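You operate a simulated robot arm through the tools that you are given. There is no shell and no other tool.

You run a simulated robot arm. Do the job below in one go: nothing can be reset, and whatever is moved stays where it is left.

## Task
Latch the blue coupling, then feed port 1 with air at 6 bar.
Fine: selector first, then the red main handle, the black pressure knob and the green port handle.

Only the result counts: the job must be done as asked and must still hold three seconds after the hand-in. Knocking over, shifting, dropping, spilling or breaking anything else fails it.

## Robot
A 6-joint arm with a four-finger gripper, fixed in place. Base frame: the origin is at the foot of the arm, x ahead of it, y to its left, z up. Readings come in m, rad, newtons and seconds.
Its first joint turns from -2.897 to 2.897 rad. Payload 3.43 kg.
The TCP is the grasp point between the finger pads, 0.03 m short of the fingertips. In the tool frame z runs along the fingers and y along their closing line. Largest opening 0.12 m; the body of the gripper starts 0.085 m behind the TCP.
Orientation is told as [roll, pitch, yaw] about the base's x, y, z axes, in that order, counted from this pose: with the fingers straight down and closing along the base's y, the tool's x points along the base's -x, its y along +y and its z along -z.

## Interface
- The arm moves only by the tool send_rows. Its arguments are lists of equal length, an entry for each row: "delta_pos": the shift along the tool's x, y, z in units of 30 mm (1.0 is 30 mm), a list of three; "rotation": the turn, a rotation vector about the tool's x, y, z in units of 4 degrees (1.0 is 4 degrees), a list of three. In form: {"delta_pos": [[tx, ty, tz], ...], "rotation": [[rx, ry, rz], ...]}. A call has 1 to 20 rows; each row shifts and turns the commanded pose from where the row before left it, along the tool's axes as they then stand. "jaw" is the finger opening in mm, from 0 to 120, set as the call begins (left out, the last holds). A call with a number of a shift or a turn outside -1 to 1 is refused whole. A row lasts 0.2 s, in which the tool goes at most 0.05 m and 0.15 rad; a call with a longer step from one row to the next is refused whole, and so is a gripper value outside its range. Where a pose cannot be reached the arm comes as near as it can. A force on the tool above 70 N (or 10 N above the force at the start of the call, whichever is more), or a blocked arm, ends the call early, and 0.2 s more pass. Each finger halts on what it meets, pressing with about 40 N; the grip force reading is that of the motor and also rises with nothing between the fingers. The clock runs only during rows and for 0.2 s after the last one: add rows that do not move to give the fingers time. The reply holds the time, the measured pose of the TCP, the force on the tool along the base axes, the opening and the grip force, in the units named above and with some noise, with the torque about the TCP (base axes, N m) and any sound that the robot's microphone picked up.
- Cameras (640 x 400 px; columns grow to the right, rows downward): "scene" is fixed at [0.0495, 0.4991, 1.6238]; the picture's right is [0.18, -0.98, 0.00], its down [-0.91, -0.16, -0.38] and it looks along [0.37, 0.07, -0.93] (base axes); focal length 289 px, centre (320, 200). "wrist" rides on the gripper at [0.071, -0.017, -0.121] in the tool frame; the picture's right is [0.23, 0.97, 0.00], its down [-0.81, 0.19, -0.55] and it looks along [-0.54, 0.13, 0.83] (tool axes); focal length 275 px, centre (320, 200). There is no depth. A picture from a camera that has moved, and an enlarged one, comes with that camera's place and axes in the base frame and with its lens.
- snapshot(camera): a new picture of that camera. No time passes.
- enlarge(camera, box): a new picture of the part [left, top, right, bottom] of that camera's present view, enlarged. No time passes.
- hand_in(): hands the job in; it is judged then, once.

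Nothing tells you positions but the pictures and the camera data. Unless the task says otherwise, let go and move clear before handing in.

The tools are called after "Emit:" by a JSON object that holds its "op" and its "data". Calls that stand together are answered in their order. send_rows: Moves the arm, as the interface text tells. Its arguments: {"type":"object","properties":{"delta_pos":{"type":"array","items":{"type":"array","items":{"type":"number"}}},"rotation":{"type":"array","items":{"type":"array","items":{"type":"number"}}},"jaw":{"type":"number"}},"required":["delta_pos","rotation"]} The other tools are called the same way: snapshot (camera) takes a picture; enlarge (camera, box) takes an enlarged picture of a part of a camera's view; hand_in () hands the job in.

At the start:

```text
time_s: 0.0
ee_pos: [0.455, 0.4011, 1.1953]
orientation: [0.002, 0.0, 0.0]
ft_force: [-1.2, -0.4, -0.2]
torque: [0.01, -0.01, 0.02]
finger_gap: 0.1201
grip_force: 0.0
```

scene: 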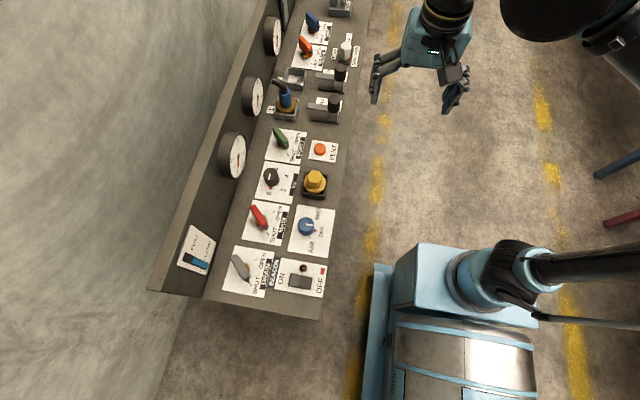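
wrist: 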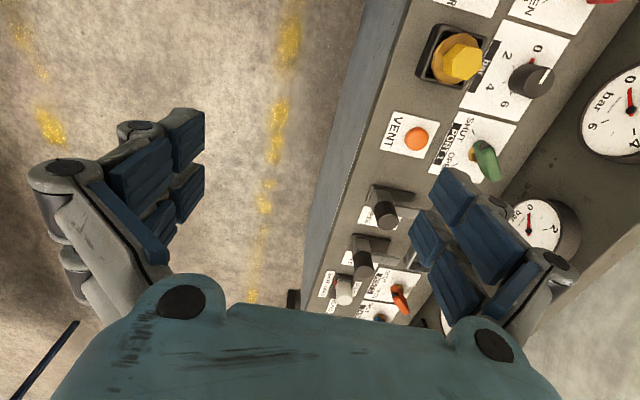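

I see a panel bench to the arm's left with knobs, handles, gauges and a blue coupling. I'll enlarge parts of the scene to read the labels before moving.

Emit:
{"op": "enlarge", "data": {"camera": "scene", "box": [200, 180, 360, 300]}}

Emit:
{"op": "enlarge", "data": {"camera": "scene", "box": [220, 80, 380, 200]}}

Emit:
{"op": "enlarge", "data": {"camera": "scene", "box": [250, 0, 370, 90]}}

Emit:
{"op": "enlarge", "data": {"camera": "scene", "box": [250, 80, 350, 155]}}

```text
3.33 times, centred on (280, 240) of scene
camera zoom: at [0.0495, 0.4991, 1.6238], right [0.18, -0.98, 0.0], down [-0.91, -0.16, -0.38], along [0.37, 0.07, -0.93], focal length 965 px, centre (453, 67)
```

zoom: 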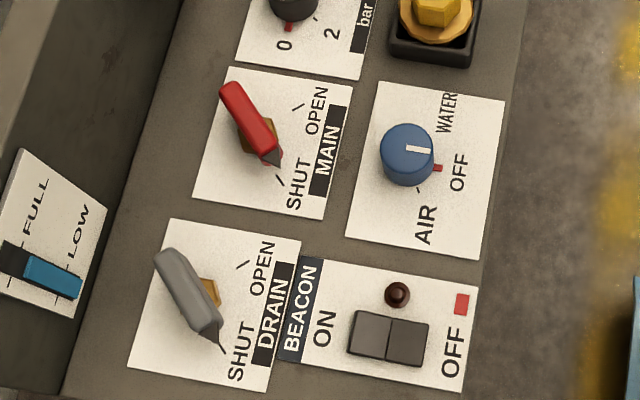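

```text
3.33 times, centred on (300, 140) of scene
camera zoom: at [0.0495, 0.4991, 1.6238], right [0.18, -0.98, 0.0], down [-0.91, -0.16, -0.38], along [0.37, 0.07, -0.93], focal length 965 px, centre (387, 400)
```

zoom: 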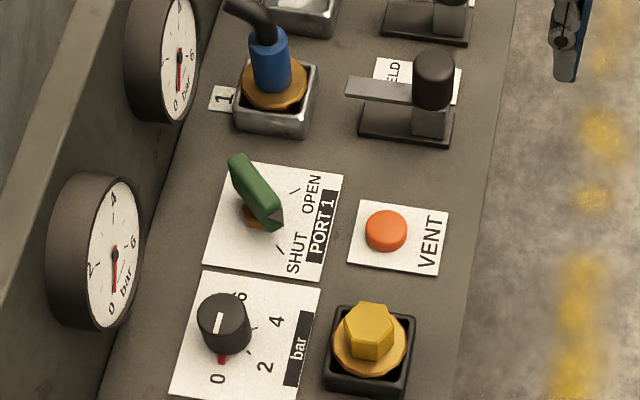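

```text
4.44 times, centred on (310, 45) of scene
camera zoom: at [0.0495, 0.4991, 1.6238], right [0.18, -0.98, 0.0], down [-0.91, -0.16, -0.38], along [0.37, 0.07, -0.93], focal length 1286 px, centre (364, 889)
```

zoom: 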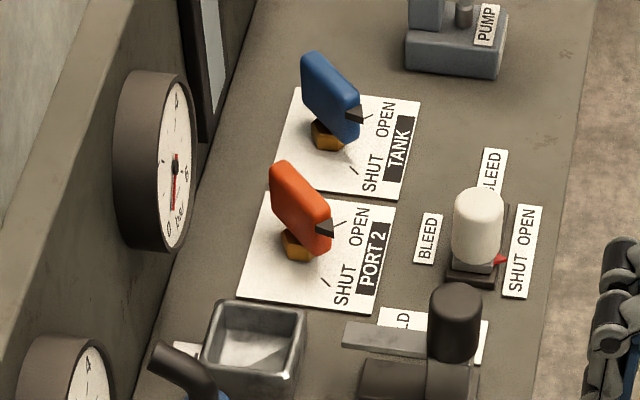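

```text
5.33 times, centred on (300, 118) of scene
camera zoom: at [0.0495, 0.4991, 1.6238], right [0.18, -0.98, 0.0], down [-0.91, -0.16, -0.38], along [0.37, 0.07, -0.93], focal length 1544 px, centre (427, 640)
```

zoom: 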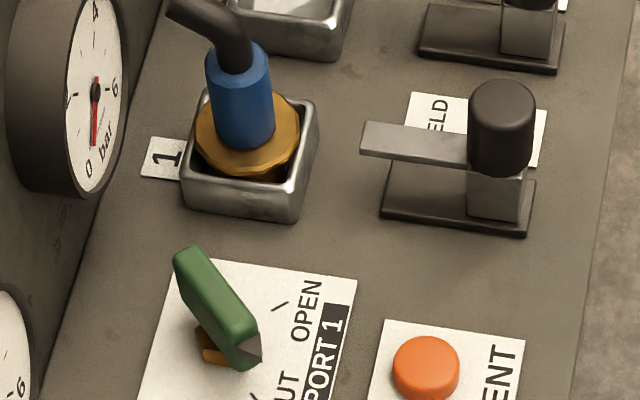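

The panel deck is at about z 0.85, with the VENT button near (0.515, 0.586, 0.864). Next I move the wrist camera over the panel, staying high, for a better look.

Emit:
{"op": "send_rows", "data": {"delta_pos": [[0, 1, 0], [0, 1, 0], [0, 1, 0], [0, 1, 0], [0, 1, 0], [0, 0, 0]], "rotation": [[0, 0, 0], [0, 0, 0], [0, 0, 0], [0, 0, 0], [0, 0, 0], [0, 0, 0]]}}

Emit:
{"op": "snapshot", "data": {"camera": "wrist"}}

Emit:
{"op": "snapshot", "data": {"camera": "scene"}}

```text
time_s: 1.4
ee_pos: [0.4394, 0.5506, 1.2029]
orientation: [0.003, -0.013, 0.001]
ft_force: [-0.1, 0.1, -0.3]
torque: [-0.02, 0.0, 0.06]
finger_gap: 0.1198
grip_force: 0.1
```

```text
taken
camera wrist: at [0.3674, 0.5331, 1.3214], right [-0.23, 0.97, 0.0], down [0.8, 0.19, 0.56], along [0.55, 0.13, -0.83], focal length 275 px, centre (320, 200)
```

wrist: 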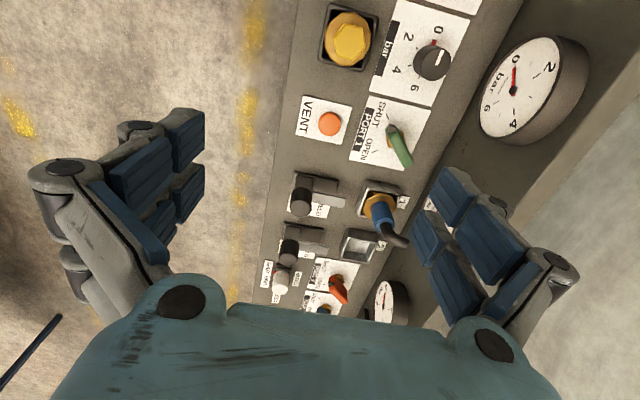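

```text
taken
```

scene: 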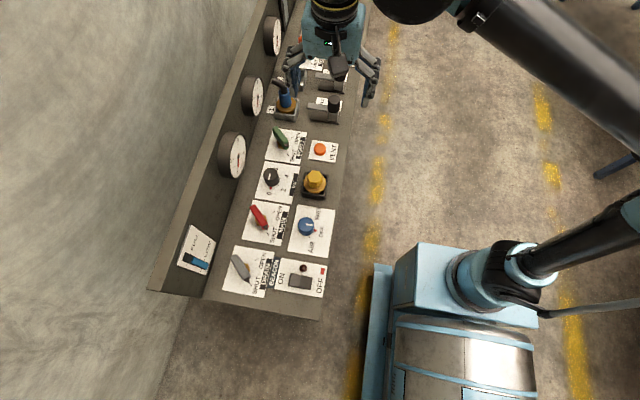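

The arm ended slightly short, likely near its reach limit this high up. I enlarge the coupling area and the knob area.

Emit:
{"op": "enlarge", "data": {"camera": "wrist", "box": [260, 160, 420, 260]}}

Emit:
{"op": "enlarge", "data": {"camera": "wrist", "box": [250, 220, 410, 320]}}

Emit:
{"op": "enlarge", "data": {"camera": "wrist", "box": [300, 0, 500, 125]}}

```text
4.00 times, centred on (340, 210) of wrist
camera zoom: at [0.3674, 0.5331, 1.3214], right [-0.23, 0.97, 0.0], down [0.8, 0.19, 0.56], along [0.55, 0.13, -0.83], focal length 1101 px, centre (240, 160)
```

zoom: 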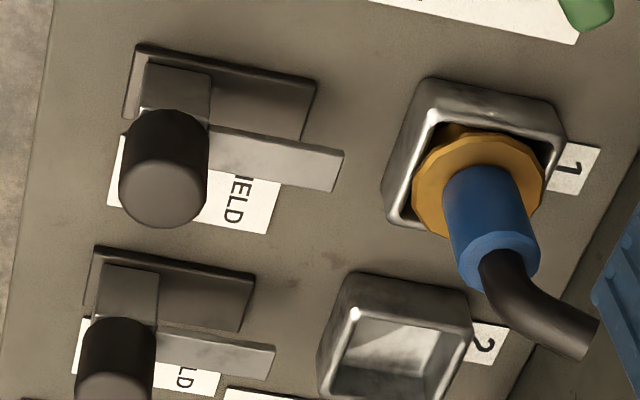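

```text
4.00 times, centred on (330, 270) of wrist
camera zoom: at [0.3674, 0.5331, 1.3214], right [-0.23, 0.97, 0.0], down [0.8, 0.19, 0.56], along [0.55, 0.13, -0.83], focal length 1101 px, centre (280, -80)
```

zoom: 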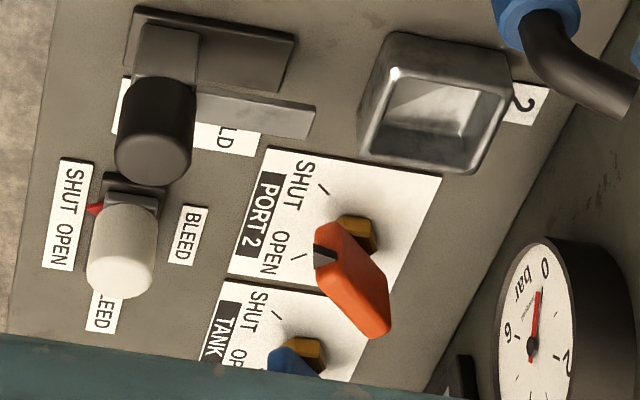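

```text
3.20 times, centred on (400, 62) of wrist
camera zoom: at [0.3674, 0.5331, 1.3214], right [-0.23, 0.97, 0.0], down [0.8, 0.19, 0.56], along [0.55, 0.13, -0.83], focal length 881 px, centre (64, 640)
```

zoom: 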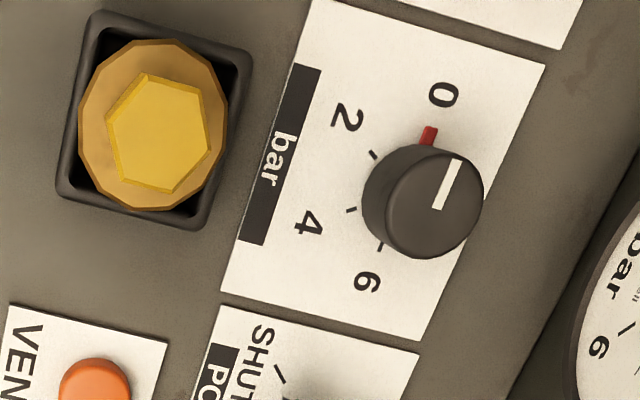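

Deck is horizontal at z≈0.848; the blue coupling is near (0.635, 0.71) with its top at z≈0.95, and a slide or lever with a black knob is near (0.66, 0.57). I move lower for a closer look at the coupling and the lever's label.

Emit:
{"op": "send_rows", "data": {"delta_pos": [[0, 0, 1], [0, 0, 1], [0, 0, 1], [0, 0, 1], [-1, 0, 0], [-1, 0, 0], [0, 0, 0]], "rotation": [[0, 0, 0], [0, 0, 0], [0, 0, 0], [0, 0, 0], [0, 0, 0], [0, 0, 0], [0, 0, 0]]}}

Emit:
{"op": "snapshot", "data": {"camera": "wrist"}}

Emit:
{"op": "enlarge", "data": {"camera": "wrist", "box": [230, 80, 430, 205]}}

Emit:
{"op": "enlarge", "data": {"camera": "wrist", "box": [230, 180, 430, 305]}}

```text
time_s: 3.0
ee_pos: [0.5002, 0.5505, 1.0813]
orientation: [0.001, -0.013, 0.001]
ft_force: [-1.1, -0.7, -0.2]
torque: [0.03, -0.02, 0.01]
finger_gap: 0.12
grip_force: 0.0
```

```text
taken
camera wrist: at [0.4287, 0.5339, 1.2004], right [-0.23, 0.97, 0.0], down [0.8, 0.19, 0.56], along [0.55, 0.13, -0.83], focal length 275 px, centre (320, 200)
```

wrist: 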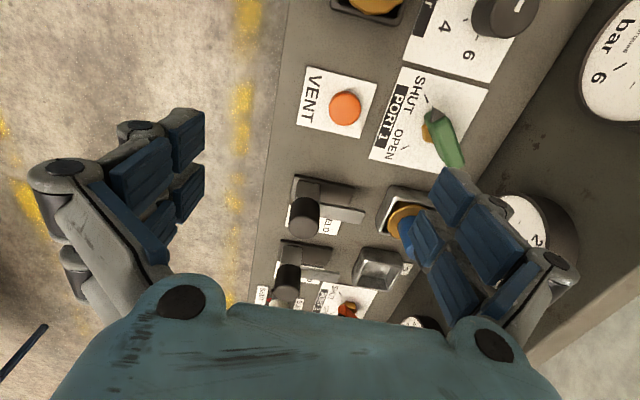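

```text
3.20 times, centred on (330, 142) of wrist
camera zoom: at [0.4287, 0.5339, 1.2004], right [-0.23, 0.97, 0.0], down [0.8, 0.19, 0.56], along [0.55, 0.13, -0.83], focal length 881 px, centre (288, 384)
```

zoom: 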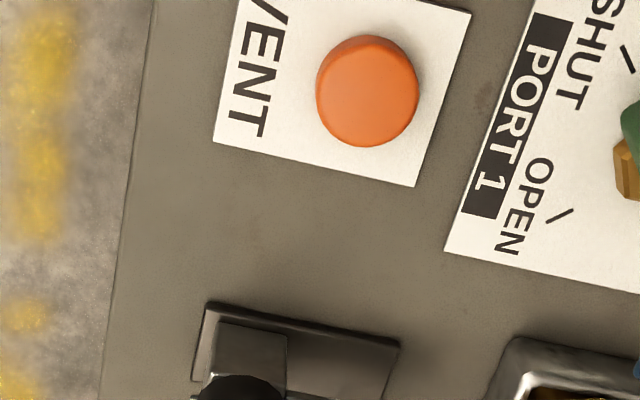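

```text
3.20 times, centred on (330, 242) of wrist
camera zoom: at [0.4287, 0.5339, 1.2004], right [-0.23, 0.97, 0.0], down [0.8, 0.19, 0.56], along [0.55, 0.13, -0.83], focal length 881 px, centre (288, 64)
```

zoom: 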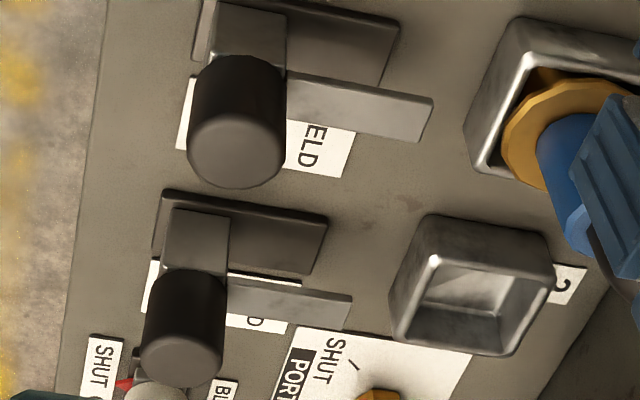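

I read "…IELD" on the lever label, but the knob hides the rest. I back off and yaw the tool by 90° so the camera looks from the operator's side.

Emit:
{"op": "send_rows", "data": {"delta_pos": [[0, -1, 0], [0, -1, 0], [0, -1, 0], [0, -1, 0], [0, 0, 0], [0, 0, 0], [0, 0, 0], [0, 0, 0], [0, 0, 0], [0, 0, 0], [0, 0, 0], [0, 0, 0], [0, 0, 0], [0, 0, 0], [0, 0, 0], [0, 0, 0], [0, 0, 0], [0, 0, 0], [0, 0, 0], [0, 0, 0]], "rotation": [[0, 0, -1], [0, 0, -1], [0, 0, -1], [0, 0, -1], [0, 0, -1], [0, 0, -1], [0, 0, -1], [0, 0, -1], [0, 0, -1], [0, 0, -1], [0, 0, -1], [0, 0, -1], [0, 0, -1], [0, 0, -1], [0, 0, -1], [0, 0, -1], [0, 0, -1], [0, 0, -1], [0, 0, -1], [0, 0, -1]]}}

Emit:
{"op": "snapshot", "data": {"camera": "wrist"}}

```text
time_s: 7.2
ee_pos: [0.5141, 0.4318, 1.083]
orientation: [-0.011, -0.002, 1.396]
ft_force: [0.3, -0.4, 0.5]
torque: [-0.02, -0.02, 0.01]
finger_gap: 0.1199
grip_force: 0.0
```

```text
taken
camera wrist: at [0.5178, 0.3586, 1.2025], right [-1.0, -0.06, -0.01], down [-0.06, 0.83, 0.55], along [-0.02, 0.55, -0.83], focal length 275 px, centre (320, 200)
```

wrist: 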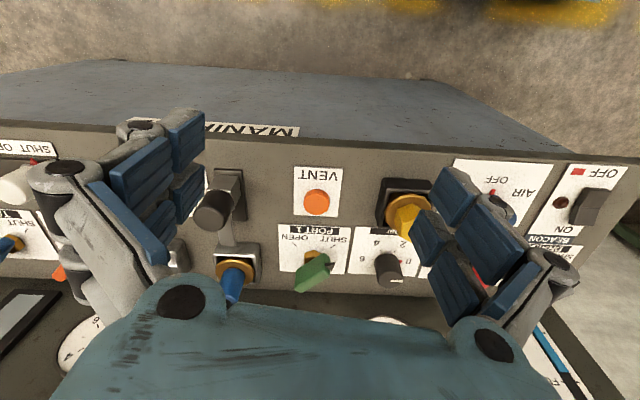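

The label in this view is partly hidden by a finger. I shift along +x to bring the lever and coupling into the clear middle of the image.

Emit:
{"op": "send_rows", "data": {"delta_pos": [[0, -1, 0], [0, -1, 0], [0, -1, 0], [0, -1, 0], [0, -0.5, 0], [0, 0, 0]], "rotation": [[0, 0, -1], [0, 0, -1], [0, 0, -0.5], [0, 0, 0], [0, 0, 0], [0, 0, 0]]}}

Emit:
{"op": "snapshot", "data": {"camera": "wrist"}}

Emit:
{"op": "enlarge", "data": {"camera": "wrist", "box": [240, 140, 440, 265]}}

Emit:
{"op": "enlarge", "data": {"camera": "wrist", "box": [200, 180, 400, 305]}}

```text
time_s: 8.6
ee_pos: [0.6489, 0.4239, 1.0833]
orientation: [-0.012, -0.002, 1.57]
ft_force: [0.4, 0.0, -0.3]
torque: [-0.02, -0.02, -0.01]
finger_gap: 0.1199
grip_force: 0.2
```

```text
taken
camera wrist: at [0.6653, 0.3514, 1.2031], right [-0.97, -0.23, -0.01], down [-0.2, 0.81, 0.55], along [-0.12, 0.54, -0.83], focal length 275 px, centre (320, 200)
```

wrist: 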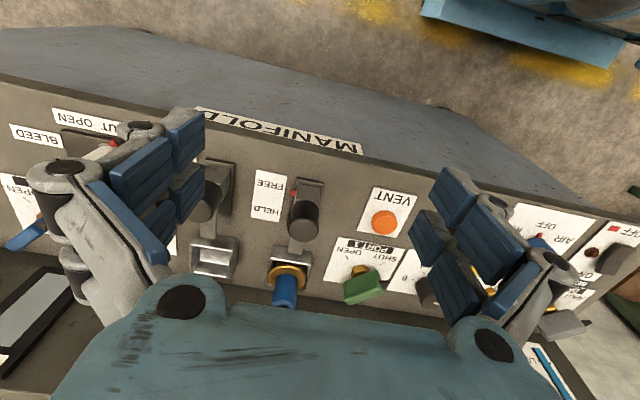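

```text
3.20 times, centred on (340, 202) of wrist
camera zoom: at [0.6653, 0.3514, 1.2031], right [-0.97, -0.23, -0.01], down [-0.2, 0.81, 0.55], along [-0.12, 0.54, -0.83], focal length 881 px, centre (256, 192)
```

zoom: 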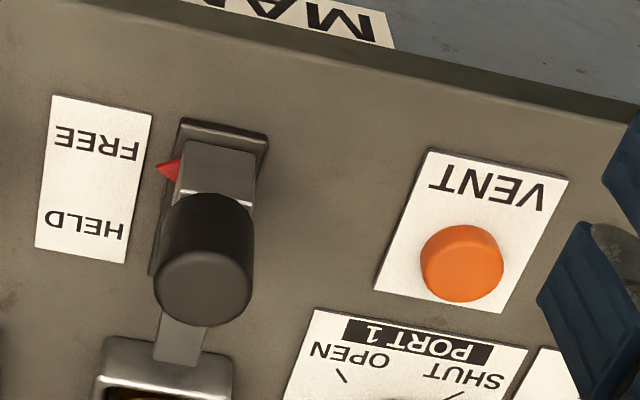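

```text
3.20 times, centred on (300, 242) of wrist
camera zoom: at [0.6653, 0.3514, 1.2031], right [-0.97, -0.23, -0.01], down [-0.2, 0.81, 0.55], along [-0.12, 0.54, -0.83], focal length 881 px, centre (384, 64)
```

zoom: 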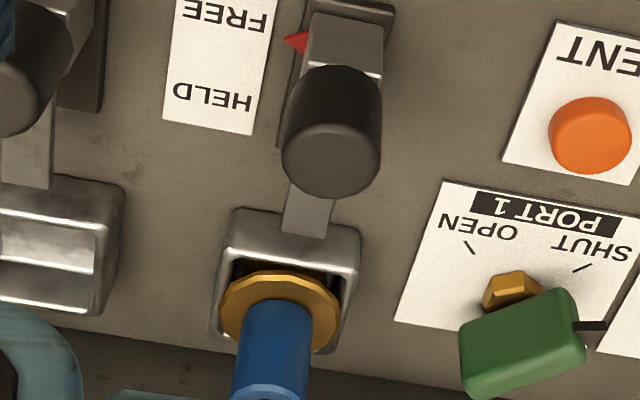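

The lever is a slide latch marked FREE/HELD (pointer at FREE), so latching means sliding its knob towards +y. Before that I tilt the camera to see whether the blue coupling is fully seated in socket 1.

Emit:
{"op": "send_rows", "data": {"delta_pos": [[-1, 0, 0], [-1, 0, 0], [-1, 0, 0], [0, 0, 1], [0, 0, 0], [0, 0, 0], [0, 0, 0], [0, 0, 0], [0, 0, 0], [0, 0, 0], [0, 0, 0], [0, 0, 0], [0, 0, 0]], "rotation": [[0, 0, 0], [0, 0, 0], [0, 0, 0], [0, 0, 0], [0, -1, 0], [0, -1, 0], [0, -1, 0], [0, -1, 0], [0, -1, 0], [0, -1, 0], [0, -1, 0], [0, -0.5, 0], [0, 0, 0]]}}

Emit:
{"op": "snapshot", "data": {"camera": "wrist"}}

Emit:
{"op": "enlarge", "data": {"camera": "wrist", "box": [220, 120, 420, 245]}}

```text
time_s: 11.4
ee_pos: [0.6483, 0.5131, 1.0527]
orientation: [-0.014, -0.525, 1.577]
ft_force: [-0.7, -0.6, -0.2]
torque: [0.01, -0.02, 0.03]
finger_gap: 0.12
grip_force: 0.1
```

```text
taken
camera wrist: at [0.6658, 0.3908, 1.1215], right [-0.97, -0.2, -0.13], down [-0.2, 0.42, 0.88], along [-0.12, 0.88, -0.45], focal length 275 px, centre (320, 200)
```

wrist: 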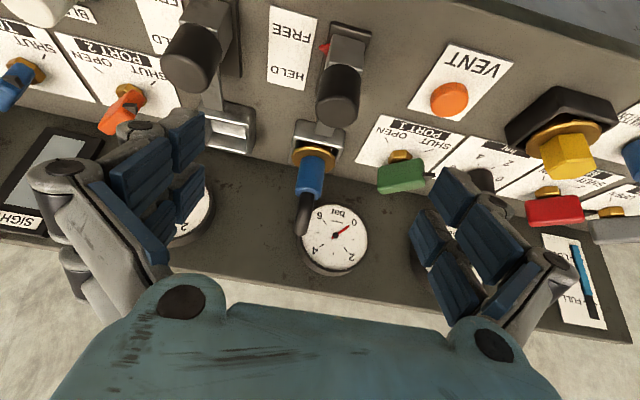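

```text
3.20 times, centred on (320, 182) of wrist
camera zoom: at [0.6658, 0.3908, 1.1215], right [-0.97, -0.2, -0.13], down [-0.2, 0.42, 0.88], along [-0.12, 0.88, -0.45], focal length 881 px, centre (320, 256)
```

zoom: 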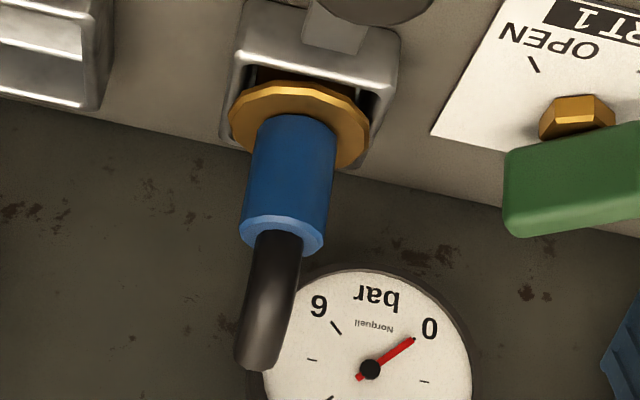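

The ring sits level with the socket rim (z≈0.89), so the coupling looks seated. The bolt is just above it, pointing at its front edge. The latch knob is at about (0.64, 0.565, top 0.935), and I go vertical above it with a narrower opening.

Emit:
{"op": "send_rows", "data": {"delta_pos": [[0, 0, 0], [0, 0, 0], [0, 0, 0], [0, 0, 0], [0, 0, 0], [0, 0, 0], [0, 0, 0], [0, 0, 0], [-0.9, 0.3, 0], [-0.8, 0, 0], [0, 0, 1], [0, 0, 0.8], [0, 0, 0]], "rotation": [[0, 1, 0], [0, 1, 0], [0, 1, 0], [0, 1, 0], [0, 1, 0], [0, 1, 0], [0, 1, 0], [0, 0.5, 0], [0, 0, 0], [0, 0, 0], [0, 0, 0], [0, 0, 0], [0, 0, 0]], "jaw": 75}}

Emit:
{"op": "snapshot", "data": {"camera": "wrist"}}

Emit:
{"op": "enlarge", "data": {"camera": "scene", "box": [250, 50, 410, 150]}}

```text
time_s: 14.2
ee_pos: [0.6409, 0.564, 0.9995]
orientation: [-0.011, -0.001, 1.57]
ft_force: [-0.6, -0.6, -0.8]
torque: [0.03, 0.0, 0.0]
finger_gap: 0.0751
grip_force: 0.0
```

```text
taken
camera wrist: at [0.6572, 0.4923, 1.1198], right [-0.97, -0.23, -0.01], down [-0.2, 0.81, 0.55], along [-0.12, 0.54, -0.83], focal length 275 px, centre (320, 200)
```

wrist: 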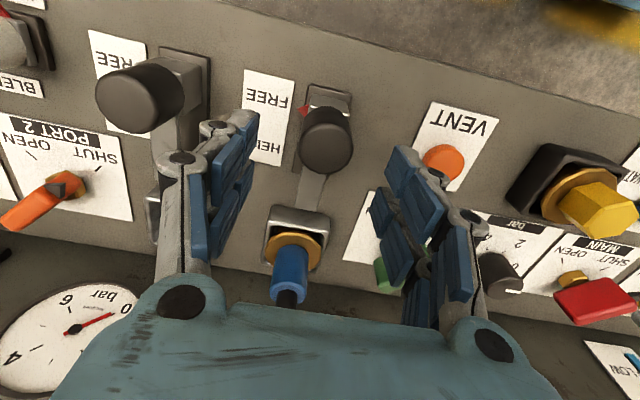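

```text
4.00 times, centred on (330, 100) of scene
camera zoom: at [0.0495, 0.4991, 1.6238], right [0.18, -0.98, 0.0], down [-0.91, -0.16, -0.38], along [0.37, 0.07, -0.93], focal length 1158 px, centre (280, 600)
```

zoom: 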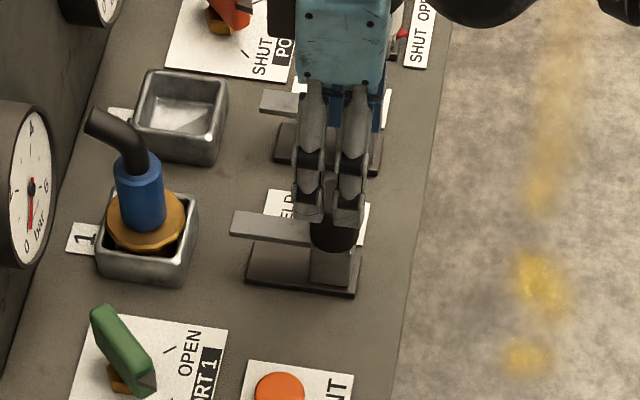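

The knob is centred between the fingers at about (0.637, 0.566). I descend around it and close.

Emit:
{"op": "send_rows", "data": {"delta_pos": [[0, 0, 0.9], [0, 0, 0.9], [0, 0, 0.65], [0, 0, 0]], "rotation": [[0, 0, 0], [0, 0, 0], [0, 0, 0], [0, 0, 0]]}}

Emit:
{"op": "snapshot", "data": {"camera": "wrist"}}

Emit:
{"op": "enlarge", "data": {"camera": "scene", "box": [250, 50, 410, 150]}}

```text
time_s: 15.2
ee_pos: [0.641, 0.5633, 0.9252]
orientation: [-0.013, -0.001, 1.572]
ft_force: [0.1, 0.3, -0.2]
torque: [0.0, -0.03, 0.0]
finger_gap: 0.0754
grip_force: 0.1
```

```text
taken
camera wrist: at [0.6568, 0.4922, 1.0457], right [-0.97, -0.23, -0.01], down [-0.2, 0.81, 0.55], along [-0.12, 0.54, -0.83], focal length 275 px, centre (320, 200)
```

wrist: 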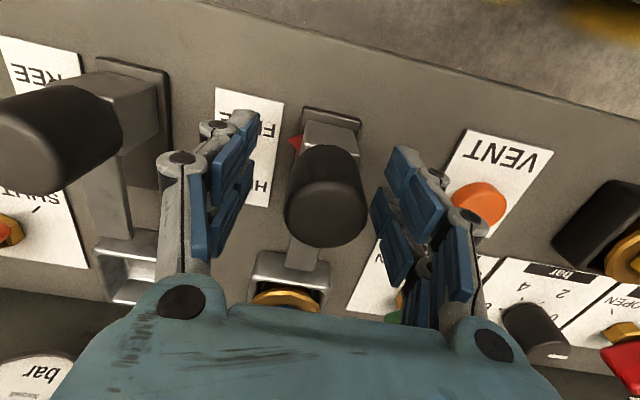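

```text
4.00 times, centred on (330, 100) of scene
camera zoom: at [0.0495, 0.4991, 1.6238], right [0.18, -0.98, 0.0], down [-0.91, -0.16, -0.38], along [0.37, 0.07, -0.93], focal length 1158 px, centre (280, 600)
```

zoom: 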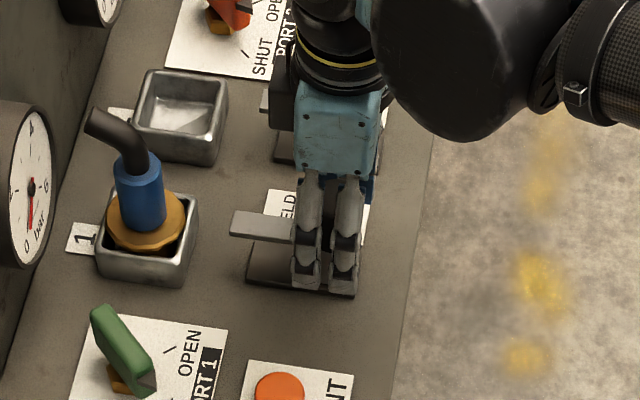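

The fingers straddle the knob (top at z≈0.951). I close on it.

Emit:
{"op": "send_rows", "data": {"delta_pos": [[0, 0, 0], [0, 0, 0], [0, 0, 0]], "rotation": [[0, 0, 0], [0, 0, 0], [0, 0, 0]], "jaw": 25}}

```text
time_s: 16.0
ee_pos: [0.6373, 0.5637, 0.9265]
orientation: [-0.01, -0.001, 1.571]
ft_force: [-42.9, -1.7, -14.3]
torque: [0.24, 0.8, -0.1]
finger_gap: 0.0345
grip_force: 44.7
```

The grip pulled the arm about 4 mm in -x (43 N), so I relieve that and then slide the knob towards +y in small steps.

Emit:
{"op": "send_rows", "data": {"delta_pos": [[0, 0.15, 0], [-0.3, 0, 0], [-0.3, 0, 0], [0, 0, 0]], "rotation": [[0, 0, 0], [0, 0, 0], [0, 0, 0], [0, 0, 0]]}}

```text
time_s: 17.0
ee_pos: [0.6379, 0.582, 0.9266]
orientation: [-0.013, -0.001, 1.568]
ft_force: [-2.7, 0.8, -8.0]
torque: [-0.23, 0.17, 0.21]
finger_gap: 0.0346
grip_force: 44.7
```

It slides freely. I continue towards HELD.

Emit:
{"op": "send_rows", "data": {"delta_pos": [[-0.3, 0, 0], [-0.3, 0, 0], [0, 0, 0]], "rotation": [[0, 0, 0], [0, 0, 0], [0, 0, 0]]}}

Emit:
{"op": "snapshot", "data": {"camera": "wrist"}}

Emit:
{"op": "enlarge", "data": {"camera": "scene", "box": [250, 50, 410, 150]}}

```text
time_s: 17.8
ee_pos: [0.6375, 0.6, 0.9247]
orientation: [-0.013, -0.002, 1.57]
ft_force: [9.5, 1.7, -0.3]
torque: [-0.2, -0.13, 0.01]
finger_gap: 0.0348
grip_force: 44.9
```

```text
taken
camera wrist: at [0.6538, 0.529, 1.0461], right [-0.97, -0.23, -0.01], down [-0.2, 0.81, 0.55], along [-0.12, 0.54, -0.83], focal length 275 px, centre (320, 200)
```

wrist: 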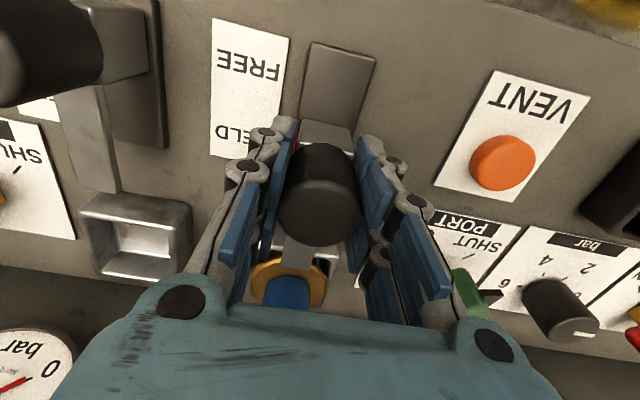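

```text
4.00 times, centred on (330, 100) of scene
camera zoom: at [0.0495, 0.4991, 1.6238], right [0.18, -0.98, 0.0], down [-0.91, -0.16, -0.38], along [0.37, 0.07, -0.93], focal length 1158 px, centre (280, 600)
```

zoom: 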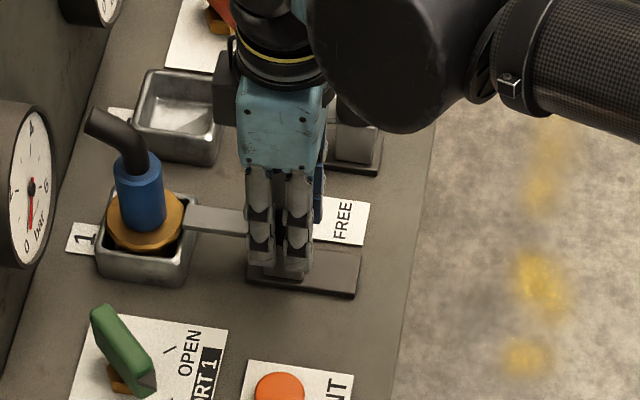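

The bolt tip is now at the ring's edge after about 37 mm of travel. I continue in small steps and watch the force.

Emit:
{"op": "send_rows", "data": {"delta_pos": [[-0.15, 0, 0], [-0.15, 0, 0], [0, 0, 0]], "rotation": [[0, 0, 0], [0, 0, 0], [0, 0, 0]]}}

Emit:
{"op": "enlarge", "data": {"camera": "scene", "box": [250, 80, 330, 130]}}

Emit:
{"op": "snapshot", "data": {"camera": "wrist"}}

```text
time_s: 18.6
ee_pos: [0.6381, 0.6085, 0.9252]
orientation: [-0.011, -0.002, 1.572]
ft_force: [5.3, -2.0, 2.1]
torque: [0.26, 0.15, 0.09]
finger_gap: 0.0344
grip_force: 45.0
```

```text
8.00 times, centred on (290, 105) of scene
camera zoom: at [0.0495, 0.4991, 1.6238], right [0.18, -0.98, 0.0], down [-0.91, -0.16, -0.38], along [0.37, 0.07, -0.93], focal length 2315 px, centre (560, 960)
```

zoom: 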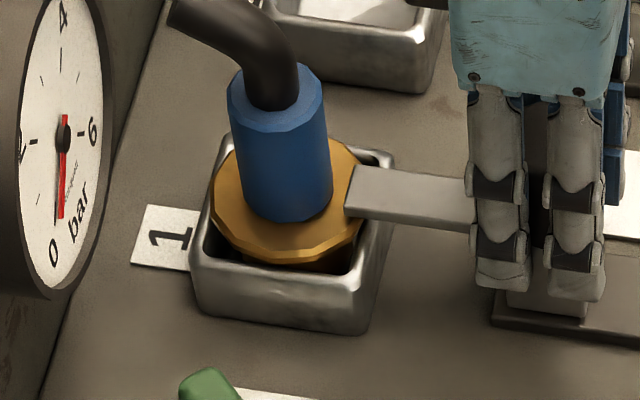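

```text
taken
camera wrist: at [0.654, 0.5372, 1.0461], right [-0.97, -0.23, -0.01], down [-0.2, 0.81, 0.55], along [-0.12, 0.54, -0.83], focal length 275 px, centre (320, 200)
```

wrist: 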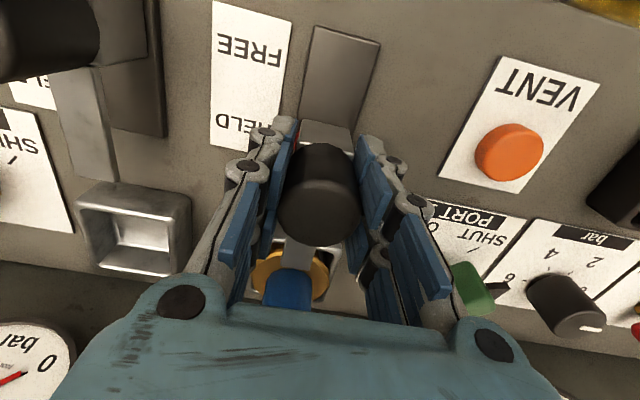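

The bolt goes over the ring without touching it. I keep going until a click or a stop.

Emit:
{"op": "send_rows", "data": {"delta_pos": [[-0.12, 0, 0], [-0.12, 0, 0], [0, 0, 0]], "rotation": [[0, 0, 0], [0, 0, 0], [0, 0, 0]]}}

Emit:
{"op": "enlarge", "data": {"camera": "scene", "box": [250, 80, 330, 130]}}

```text
time_s: 19.2
ee_pos: [0.6379, 0.6082, 0.9295]
orientation: [-0.028, 0.007, 1.56]
ft_force: [95.2, -12.8, -42.3]
torque: [0.55, 1.97, -0.1]
finger_gap: 0.036
grip_force: 45.5
stopped in row 2: the force on the tool passed its limit at 76 N (the readings are from after the stop); the commanded pose is now the measured one
```

```text
8.00 times, centred on (290, 105) of scene
camera zoom: at [0.0495, 0.4991, 1.6238], right [0.18, -0.98, 0.0], down [-0.91, -0.16, -0.38], along [0.37, 0.07, -0.93], focal length 2315 px, centre (560, 960)
```

zoom: 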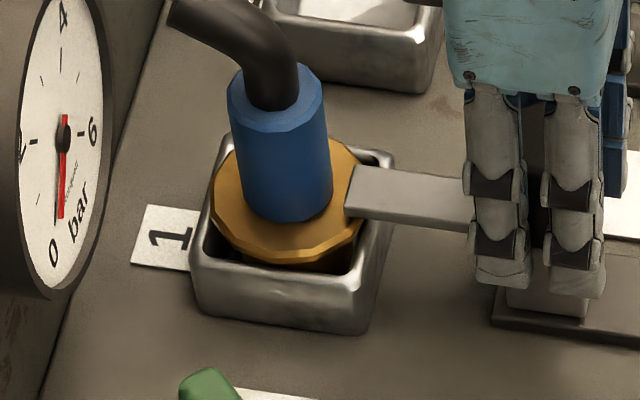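

The slide reached its end stop after about 45 mm of travel. I release and rise clear, then check the pointer.

Emit:
{"op": "send_rows", "data": {"delta_pos": [[0, 0, 0], [0, 0, 0], [0, 0, 0], [0, 0, -0.5], [0, 0, -1], [0, 0, -1], [0, 0, -1], [0, 0, 0]], "rotation": [[0, 0, 0], [0, 0, 0], [0, 0, 0], [0, 0, 0], [0, 0, 0], [0, 0, 0], [0, 0, 0], [0, 0, 0]], "jaw": 75}}

Emit:
{"op": "snapshot", "data": {"camera": "wrist"}}

Emit:
{"op": "enlarge", "data": {"camera": "scene", "box": [250, 80, 330, 130]}}

```text
time_s: 21.0
ee_pos: [0.6255, 0.6106, 1.0393]
orientation: [-0.022, 0.007, 1.57]
ft_force: [0.2, -0.4, -0.5]
torque: [-0.01, -0.01, 0.03]
finger_gap: 0.0751
grip_force: 0.0
```

```text
taken
camera wrist: at [0.6398, 0.5407, 1.1601], right [-0.97, -0.23, -0.02], down [-0.2, 0.82, 0.54], along [-0.11, 0.53, -0.84], focal length 275 px, centre (320, 200)
```

wrist: 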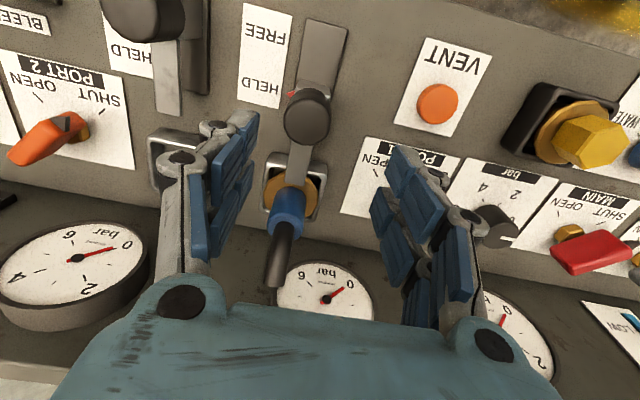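

```text
8.00 times, centred on (290, 105) of scene
camera zoom: at [0.0495, 0.4991, 1.6238], right [0.18, -0.98, 0.0], down [-0.91, -0.16, -0.38], along [0.37, 0.07, -0.93], focal length 2315 px, centre (560, 960)
```

zoom: 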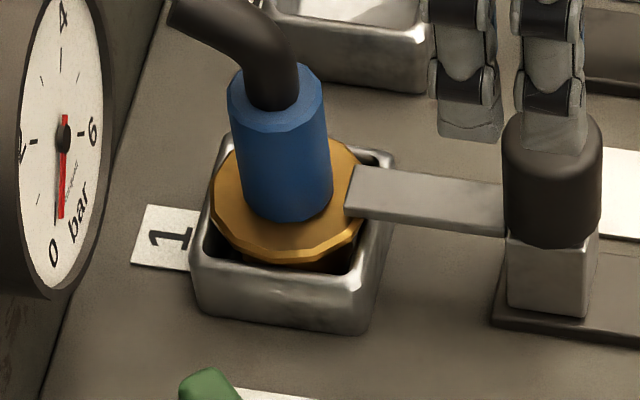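

Emit:
{"op": "enlarge", "data": {"camera": "wrist", "box": [220, 0, 380, 100]}}

Emit:
{"op": "enlarge", "data": {"camera": "wrist", "box": [230, 100, 390, 200]}}

```text
4.00 times, centred on (300, 50) of wrist
camera zoom: at [0.6398, 0.5407, 1.1601], right [-0.97, -0.23, -0.02], down [-0.2, 0.82, 0.54], along [-0.11, 0.53, -0.84], focal length 1101 px, centre (400, 800)
```

zoom: 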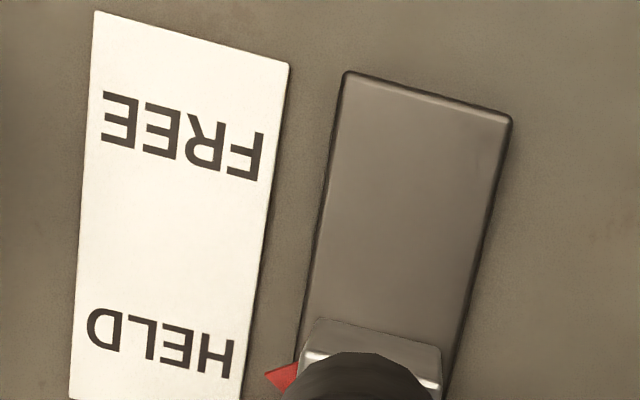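

```text
4.00 times, centred on (310, 150) of wrist
camera zoom: at [0.6398, 0.5407, 1.1601], right [-0.97, -0.23, -0.02], down [-0.2, 0.82, 0.54], along [-0.11, 0.53, -0.84], focal length 1101 px, centre (360, 400)
```

zoom: 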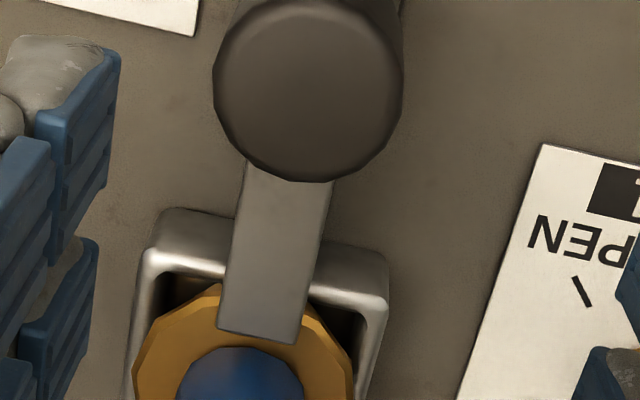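

The pointer is at HELD and the bolt overlaps the ring, so the coupling is latched. Next I travel at a safe height to view the blue selector near (0.27, 0.58).

Emit:
{"op": "send_rows", "data": {"delta_pos": [[0, 0, -1], [0, 0, -1], [1, 1, 0], [1, 1, 0], [0, 1, 0], [0, 1, 0], [0, 1, 0], [0, 1, 0], [0, 1, 0], [0, 1, 0], [0, 1, 0], [0, 1, 0], [0, 1, 0], [0, 0.8, 0], [0, 0, 0]], "rotation": [[0, 0, 0], [0, 0, 0], [0, 0, 0], [0, 0, 0], [0, 0, 0], [0, 0, 0], [0, 0, 0], [0, 0, 0], [0, 0, 0], [0, 0, 0], [0, 0, 0], [0, 0, 0], [0, 0, 0], [0, 0, 0], [0, 0, 0]]}}

Emit:
{"op": "snapshot", "data": {"camera": "wrist"}}

Emit:
{"op": "snapshot", "data": {"camera": "scene"}}

```text
time_s: 24.2
ee_pos: [0.2707, 0.5539, 1.092]
orientation: [-0.022, 0.007, 1.567]
ft_force: [0.6, -0.6, 0.4]
torque: [0.02, 0.0, 0.0]
finger_gap: 0.0746
grip_force: 0.1
```

```text
taken
camera wrist: at [0.2848, 0.4835, 1.2123], right [-0.97, -0.23, -0.02], down [-0.2, 0.82, 0.54], along [-0.11, 0.53, -0.84], focal length 275 px, centre (320, 200)
```

wrist: 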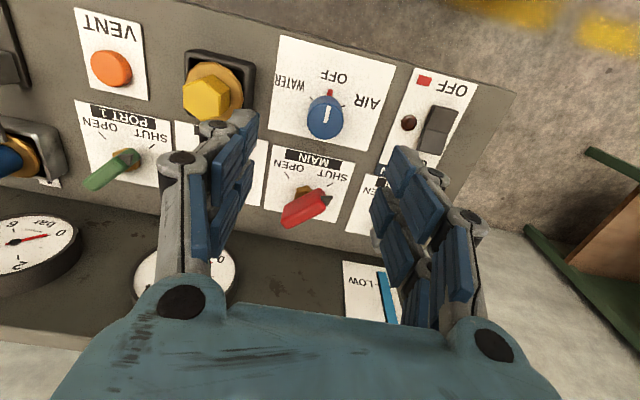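

```text
taken
```

scene: 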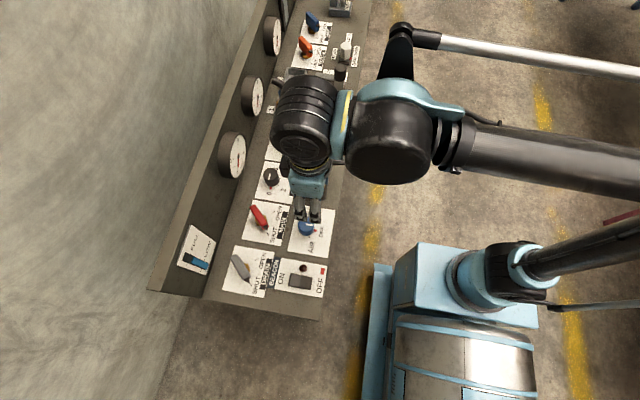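

Emit:
{"op": "enlarge", "data": {"camera": "wrist", "box": [260, 30, 420, 130]}}

Emit:
{"op": "enlarge", "data": {"camera": "wrist", "box": [250, 130, 410, 230]}}

Emit:
{"op": "enlarge", "data": {"camera": "scene", "box": [270, 200, 350, 250]}}

```text
4.00 times, centred on (340, 80) of wrist
camera zoom: at [0.2848, 0.4835, 1.2123], right [-0.97, -0.23, -0.02], down [-0.2, 0.82, 0.54], along [-0.11, 0.53, -0.84], focal length 1101 px, centre (240, 680)
```

zoom: 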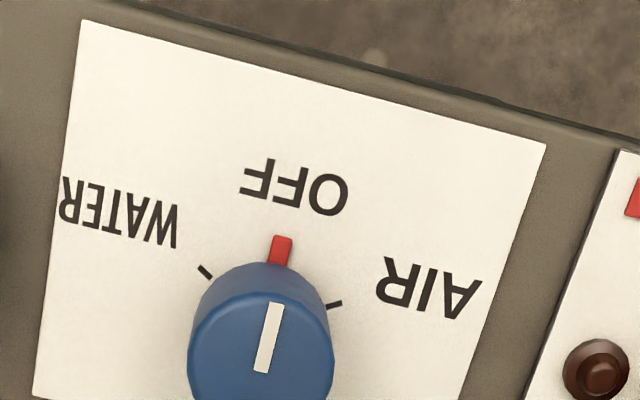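

```text
4.00 times, centred on (330, 180) of wrist
camera zoom: at [0.2848, 0.4835, 1.2123], right [-0.97, -0.23, -0.02], down [-0.2, 0.82, 0.54], along [-0.11, 0.53, -0.84], focal length 1101 px, centre (280, 280)
```

zoom: 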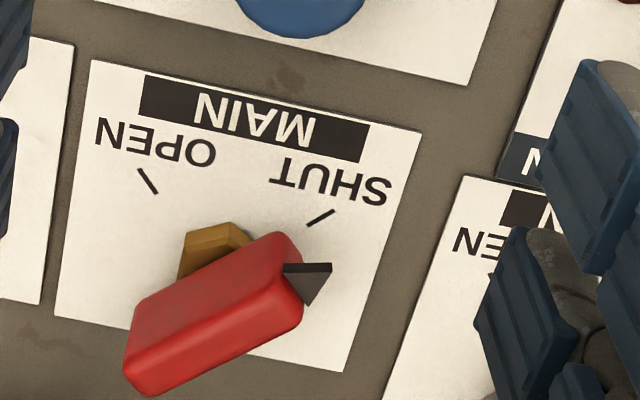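

```text
8.00 times, centred on (310, 225) of scene
camera zoom: at [0.0495, 0.4991, 1.6238], right [0.18, -0.98, 0.0], down [-0.91, -0.16, -0.38], along [0.37, 0.07, -0.93], focal length 2315 px, centre (400, 0)
```

zoom: 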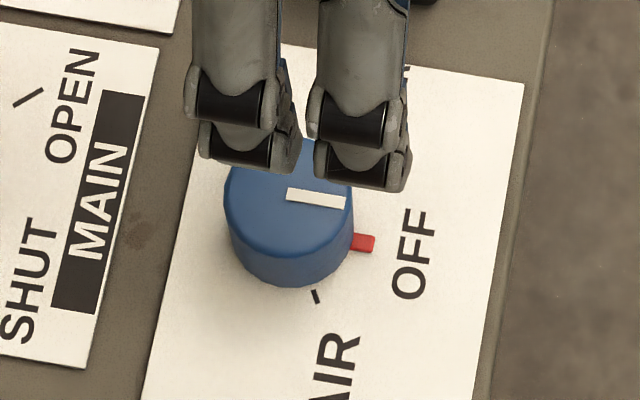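

Red index is at OFF, with AIR to the -x side. I need a precise knob centre, so I take a second view from another position.

Emit:
{"op": "enlarge", "data": {"camera": "wrist", "box": [285, 75, 365, 125]}}

Emit:
{"op": "send_rows", "data": {"delta_pos": [[1, 0, 0], [1, 0, 0], [1, 0, 0], [0, 0, 1], [0, 0, 0]], "rotation": [[0, 0, 0], [0, 0, 0], [0, 0, 0], [0, 0, 0], [0, 0, 0]], "jaw": 100}}

Emit:
{"op": "snapshot", "data": {"camera": "wrist"}}

Emit:
{"op": "enlarge", "data": {"camera": "wrist", "box": [240, 130, 400, 230]}}

Emit:
{"op": "enlarge", "data": {"camera": "scene", "box": [270, 200, 350, 250]}}

```text
8.00 times, centred on (325, 100) of wrist
camera zoom: at [0.2848, 0.4835, 1.2123], right [-0.97, -0.23, -0.02], down [-0.2, 0.82, 0.54], along [-0.11, 0.53, -0.84], focal length 2202 px, centre (280, 1000)
```

zoom: 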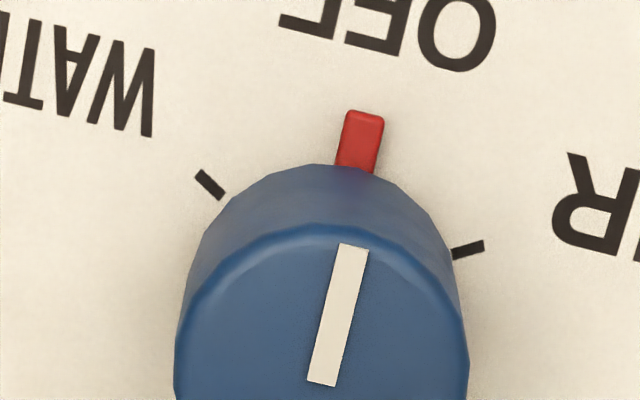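

```text
time_s: 25.4
ee_pos: [0.2686, 0.4633, 1.0604]
orientation: [-0.024, 0.007, 1.569]
ft_force: [-0.4, 0.4, -0.3]
torque: [0.01, 0.01, -0.02]
finger_gap: 0.0999
grip_force: 0.1
```

```text
taken
camera wrist: at [0.2838, 0.3926, 1.1814], right [-0.97, -0.23, -0.02], down [-0.2, 0.82, 0.54], along [-0.11, 0.53, -0.84], focal length 275 px, centre (320, 200)
```

wrist: 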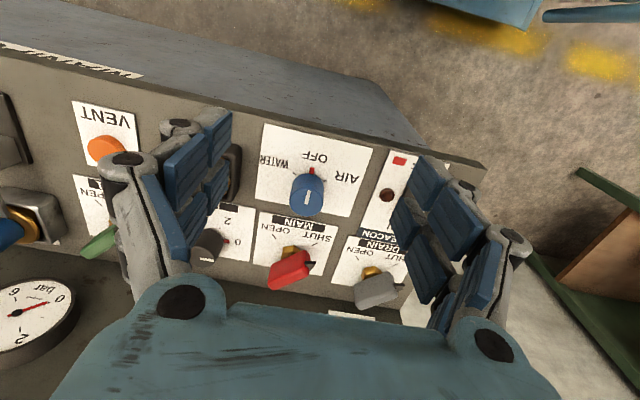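

```text
4.00 times, centred on (320, 180) of wrist
camera zoom: at [0.2838, 0.3926, 1.1814], right [-0.97, -0.23, -0.02], down [-0.2, 0.82, 0.54], along [-0.11, 0.53, -0.84], focal length 1101 px, centre (320, 280)
```

zoom: 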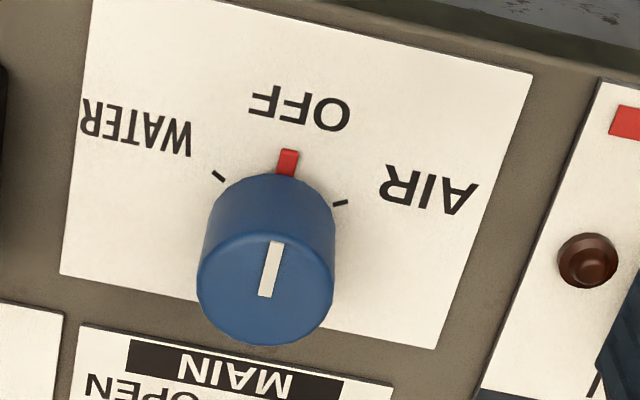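

```text
8.00 times, centred on (310, 225) of scene
camera zoom: at [0.0495, 0.4991, 1.6238], right [0.18, -0.98, 0.0], down [-0.91, -0.16, -0.38], along [0.37, 0.07, -0.93], focal length 2315 px, centre (400, 0)
```

zoom: 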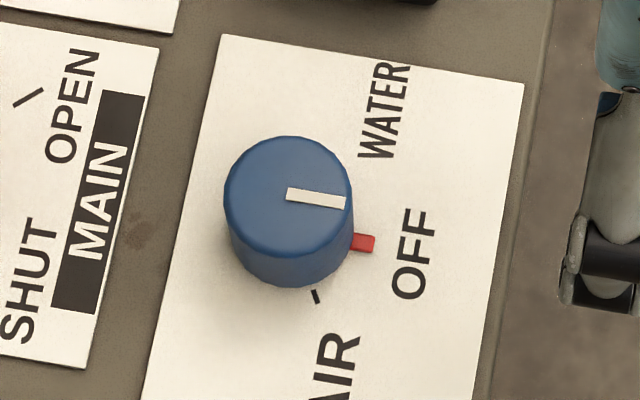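

The selector knob's centre is (0.262, 0.577) with its top at z≈0.903 and diameter about 41 mm. AIR is 60° clockwise from OFF. I go above it.

Emit:
{"op": "send_rows", "data": {"delta_pos": [[-1, 0.22, 0], [-1, 0, 0], [-1, 0, 0], [-0.79, 0, 0], [0, 0, 1], [0, 0, 1], [0, 0, 1], [0, 0, 0], [0, 0, 0]], "rotation": [[0, -0.34, 0], [0, 0, 0], [0, 0, 0], [0, 0, 0], [0, 0, 0], [0, 0, 0], [0, 0, 0], [0, 0, 0], [0, 0, 0]], "jaw": 75}}

Emit:
{"op": "snapshot", "data": {"camera": "wrist"}}

Emit:
{"op": "enlarge", "data": {"camera": "scene", "box": [230, 180, 390, 280]}}

```text
time_s: 27.4
ee_pos: [0.2655, 0.5764, 0.9747]
orientation: [-0.023, -0.017, 1.569]
ft_force: [-0.3, 0.0, 0.4]
torque: [0.0, -0.01, -0.01]
finger_gap: 0.0748
grip_force: 0.0
```

```text
taken
camera wrist: at [0.28, 0.5043, 1.0927], right [-0.97, -0.23, -0.03], down [-0.2, 0.8, 0.56], along [-0.11, 0.55, -0.83], focal length 275 px, centre (320, 200)
```

wrist: 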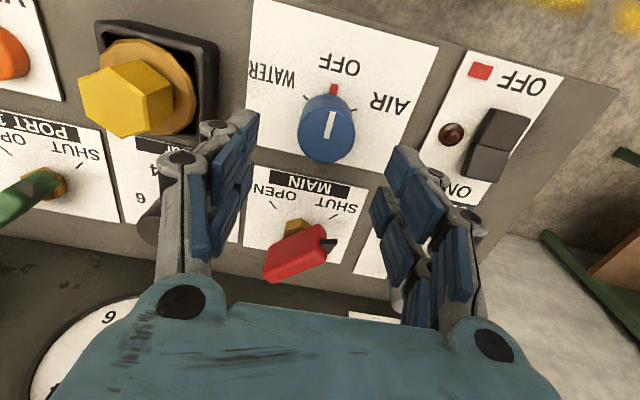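

```text
4.00 times, centred on (310, 230) of scene
camera zoom: at [0.0495, 0.4991, 1.6238], right [0.18, -0.98, 0.0], down [-0.91, -0.16, -0.38], along [0.37, 0.07, -0.93], focal length 1158 px, centre (360, 80)
```

zoom: 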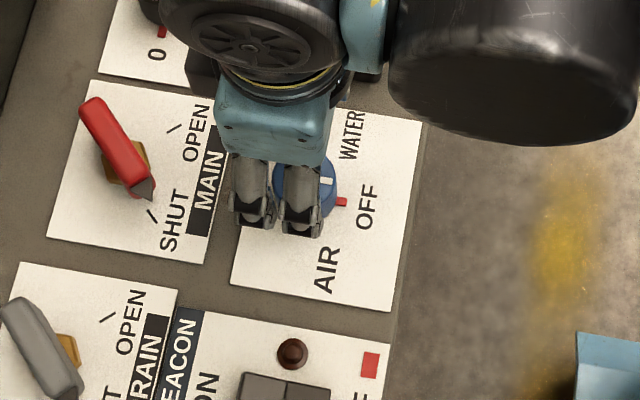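

Small tilt to correct; the knob is well centred. I descend to about z 0.89 and close on it.

Emit:
{"op": "send_rows", "data": {"delta_pos": [[0, 0.1, 0], [0, 0, 0.9], [0, 0, 0.9], [0, 0, 0.9], [0, 0, 0]], "rotation": [[-0.33, 0.24, 0], [0, 0, 0], [0, 0, 0], [0, 0, 0], [0, 0, 0]]}}

Emit:
{"op": "snapshot", "data": {"camera": "wrist"}}

```text
time_s: 28.6
ee_pos: [0.2623, 0.5757, 0.8922]
orientation: [0.001, 0.0, 1.568]
ft_force: [-0.8, 0.7, -0.1]
torque: [0.01, 0.03, 0.01]
finger_gap: 0.0751
grip_force: 0.0
```

```text
taken
camera wrist: at [0.2786, 0.5052, 1.0117], right [-0.97, -0.23, 0.0], down [-0.19, 0.81, 0.55], along [-0.13, 0.54, -0.83], focal length 275 px, centre (320, 200)
```

wrist: 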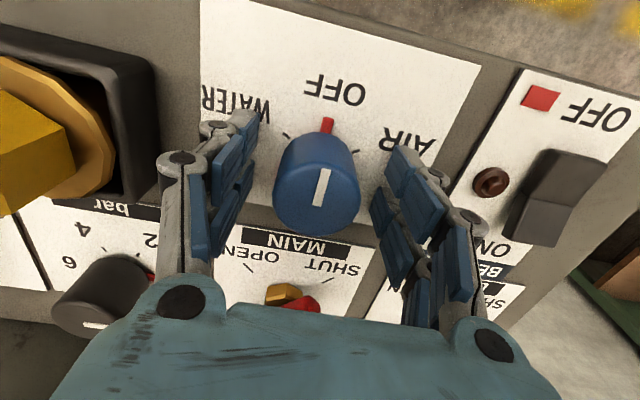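

Emit:
{"op": "send_rows", "data": {"delta_pos": [[0, 0, 0], [0, 0, 0], [0, 0, 0]], "rotation": [[0, 0, 0], [0, 0, 0], [0, 0, 0]], "jaw": 30}}

```text
time_s: 29.4
ee_pos: [0.262, 0.5749, 0.8932]
orientation: [-0.002, 0.0, 1.566]
ft_force: [34.4, 1.4, 57.2]
torque: [-0.75, -0.85, -0.03]
finger_gap: 0.0393
grip_force: 45.2
```

The force reads high after closing, so I wait briefly and read again before turning.

Emit:
{"op": "send_rows", "data": {"delta_pos": [[0, 0, -0.05], [0, 0, 0]], "rotation": [[0, 0, 0], [0, 0, 0]]}}

```text
time_s: 30.0
ee_pos: [0.2634, 0.5762, 0.894]
orientation: [0.0, -0.001, 1.567]
ft_force: [42.9, -4.5, 20.5]
torque: [0.53, -1.26, -0.02]
finger_gap: 0.039
grip_force: 45.0
```

Emit:
{"op": "send_rows", "data": {"delta_pos": [[0, -0.1, -0.05], [0, 0, 0]], "rotation": [[0, 0, 0], [0, 0, 0]]}}

```text
time_s: 30.6
ee_pos: [0.2627, 0.5759, 0.8933]
orientation: [0.004, 0.002, 1.571]
ft_force: [2.6, -19.9, -36.3]
torque: [0.03, -0.25, 0.09]
finger_gap: 0.0391
grip_force: 45.0
```

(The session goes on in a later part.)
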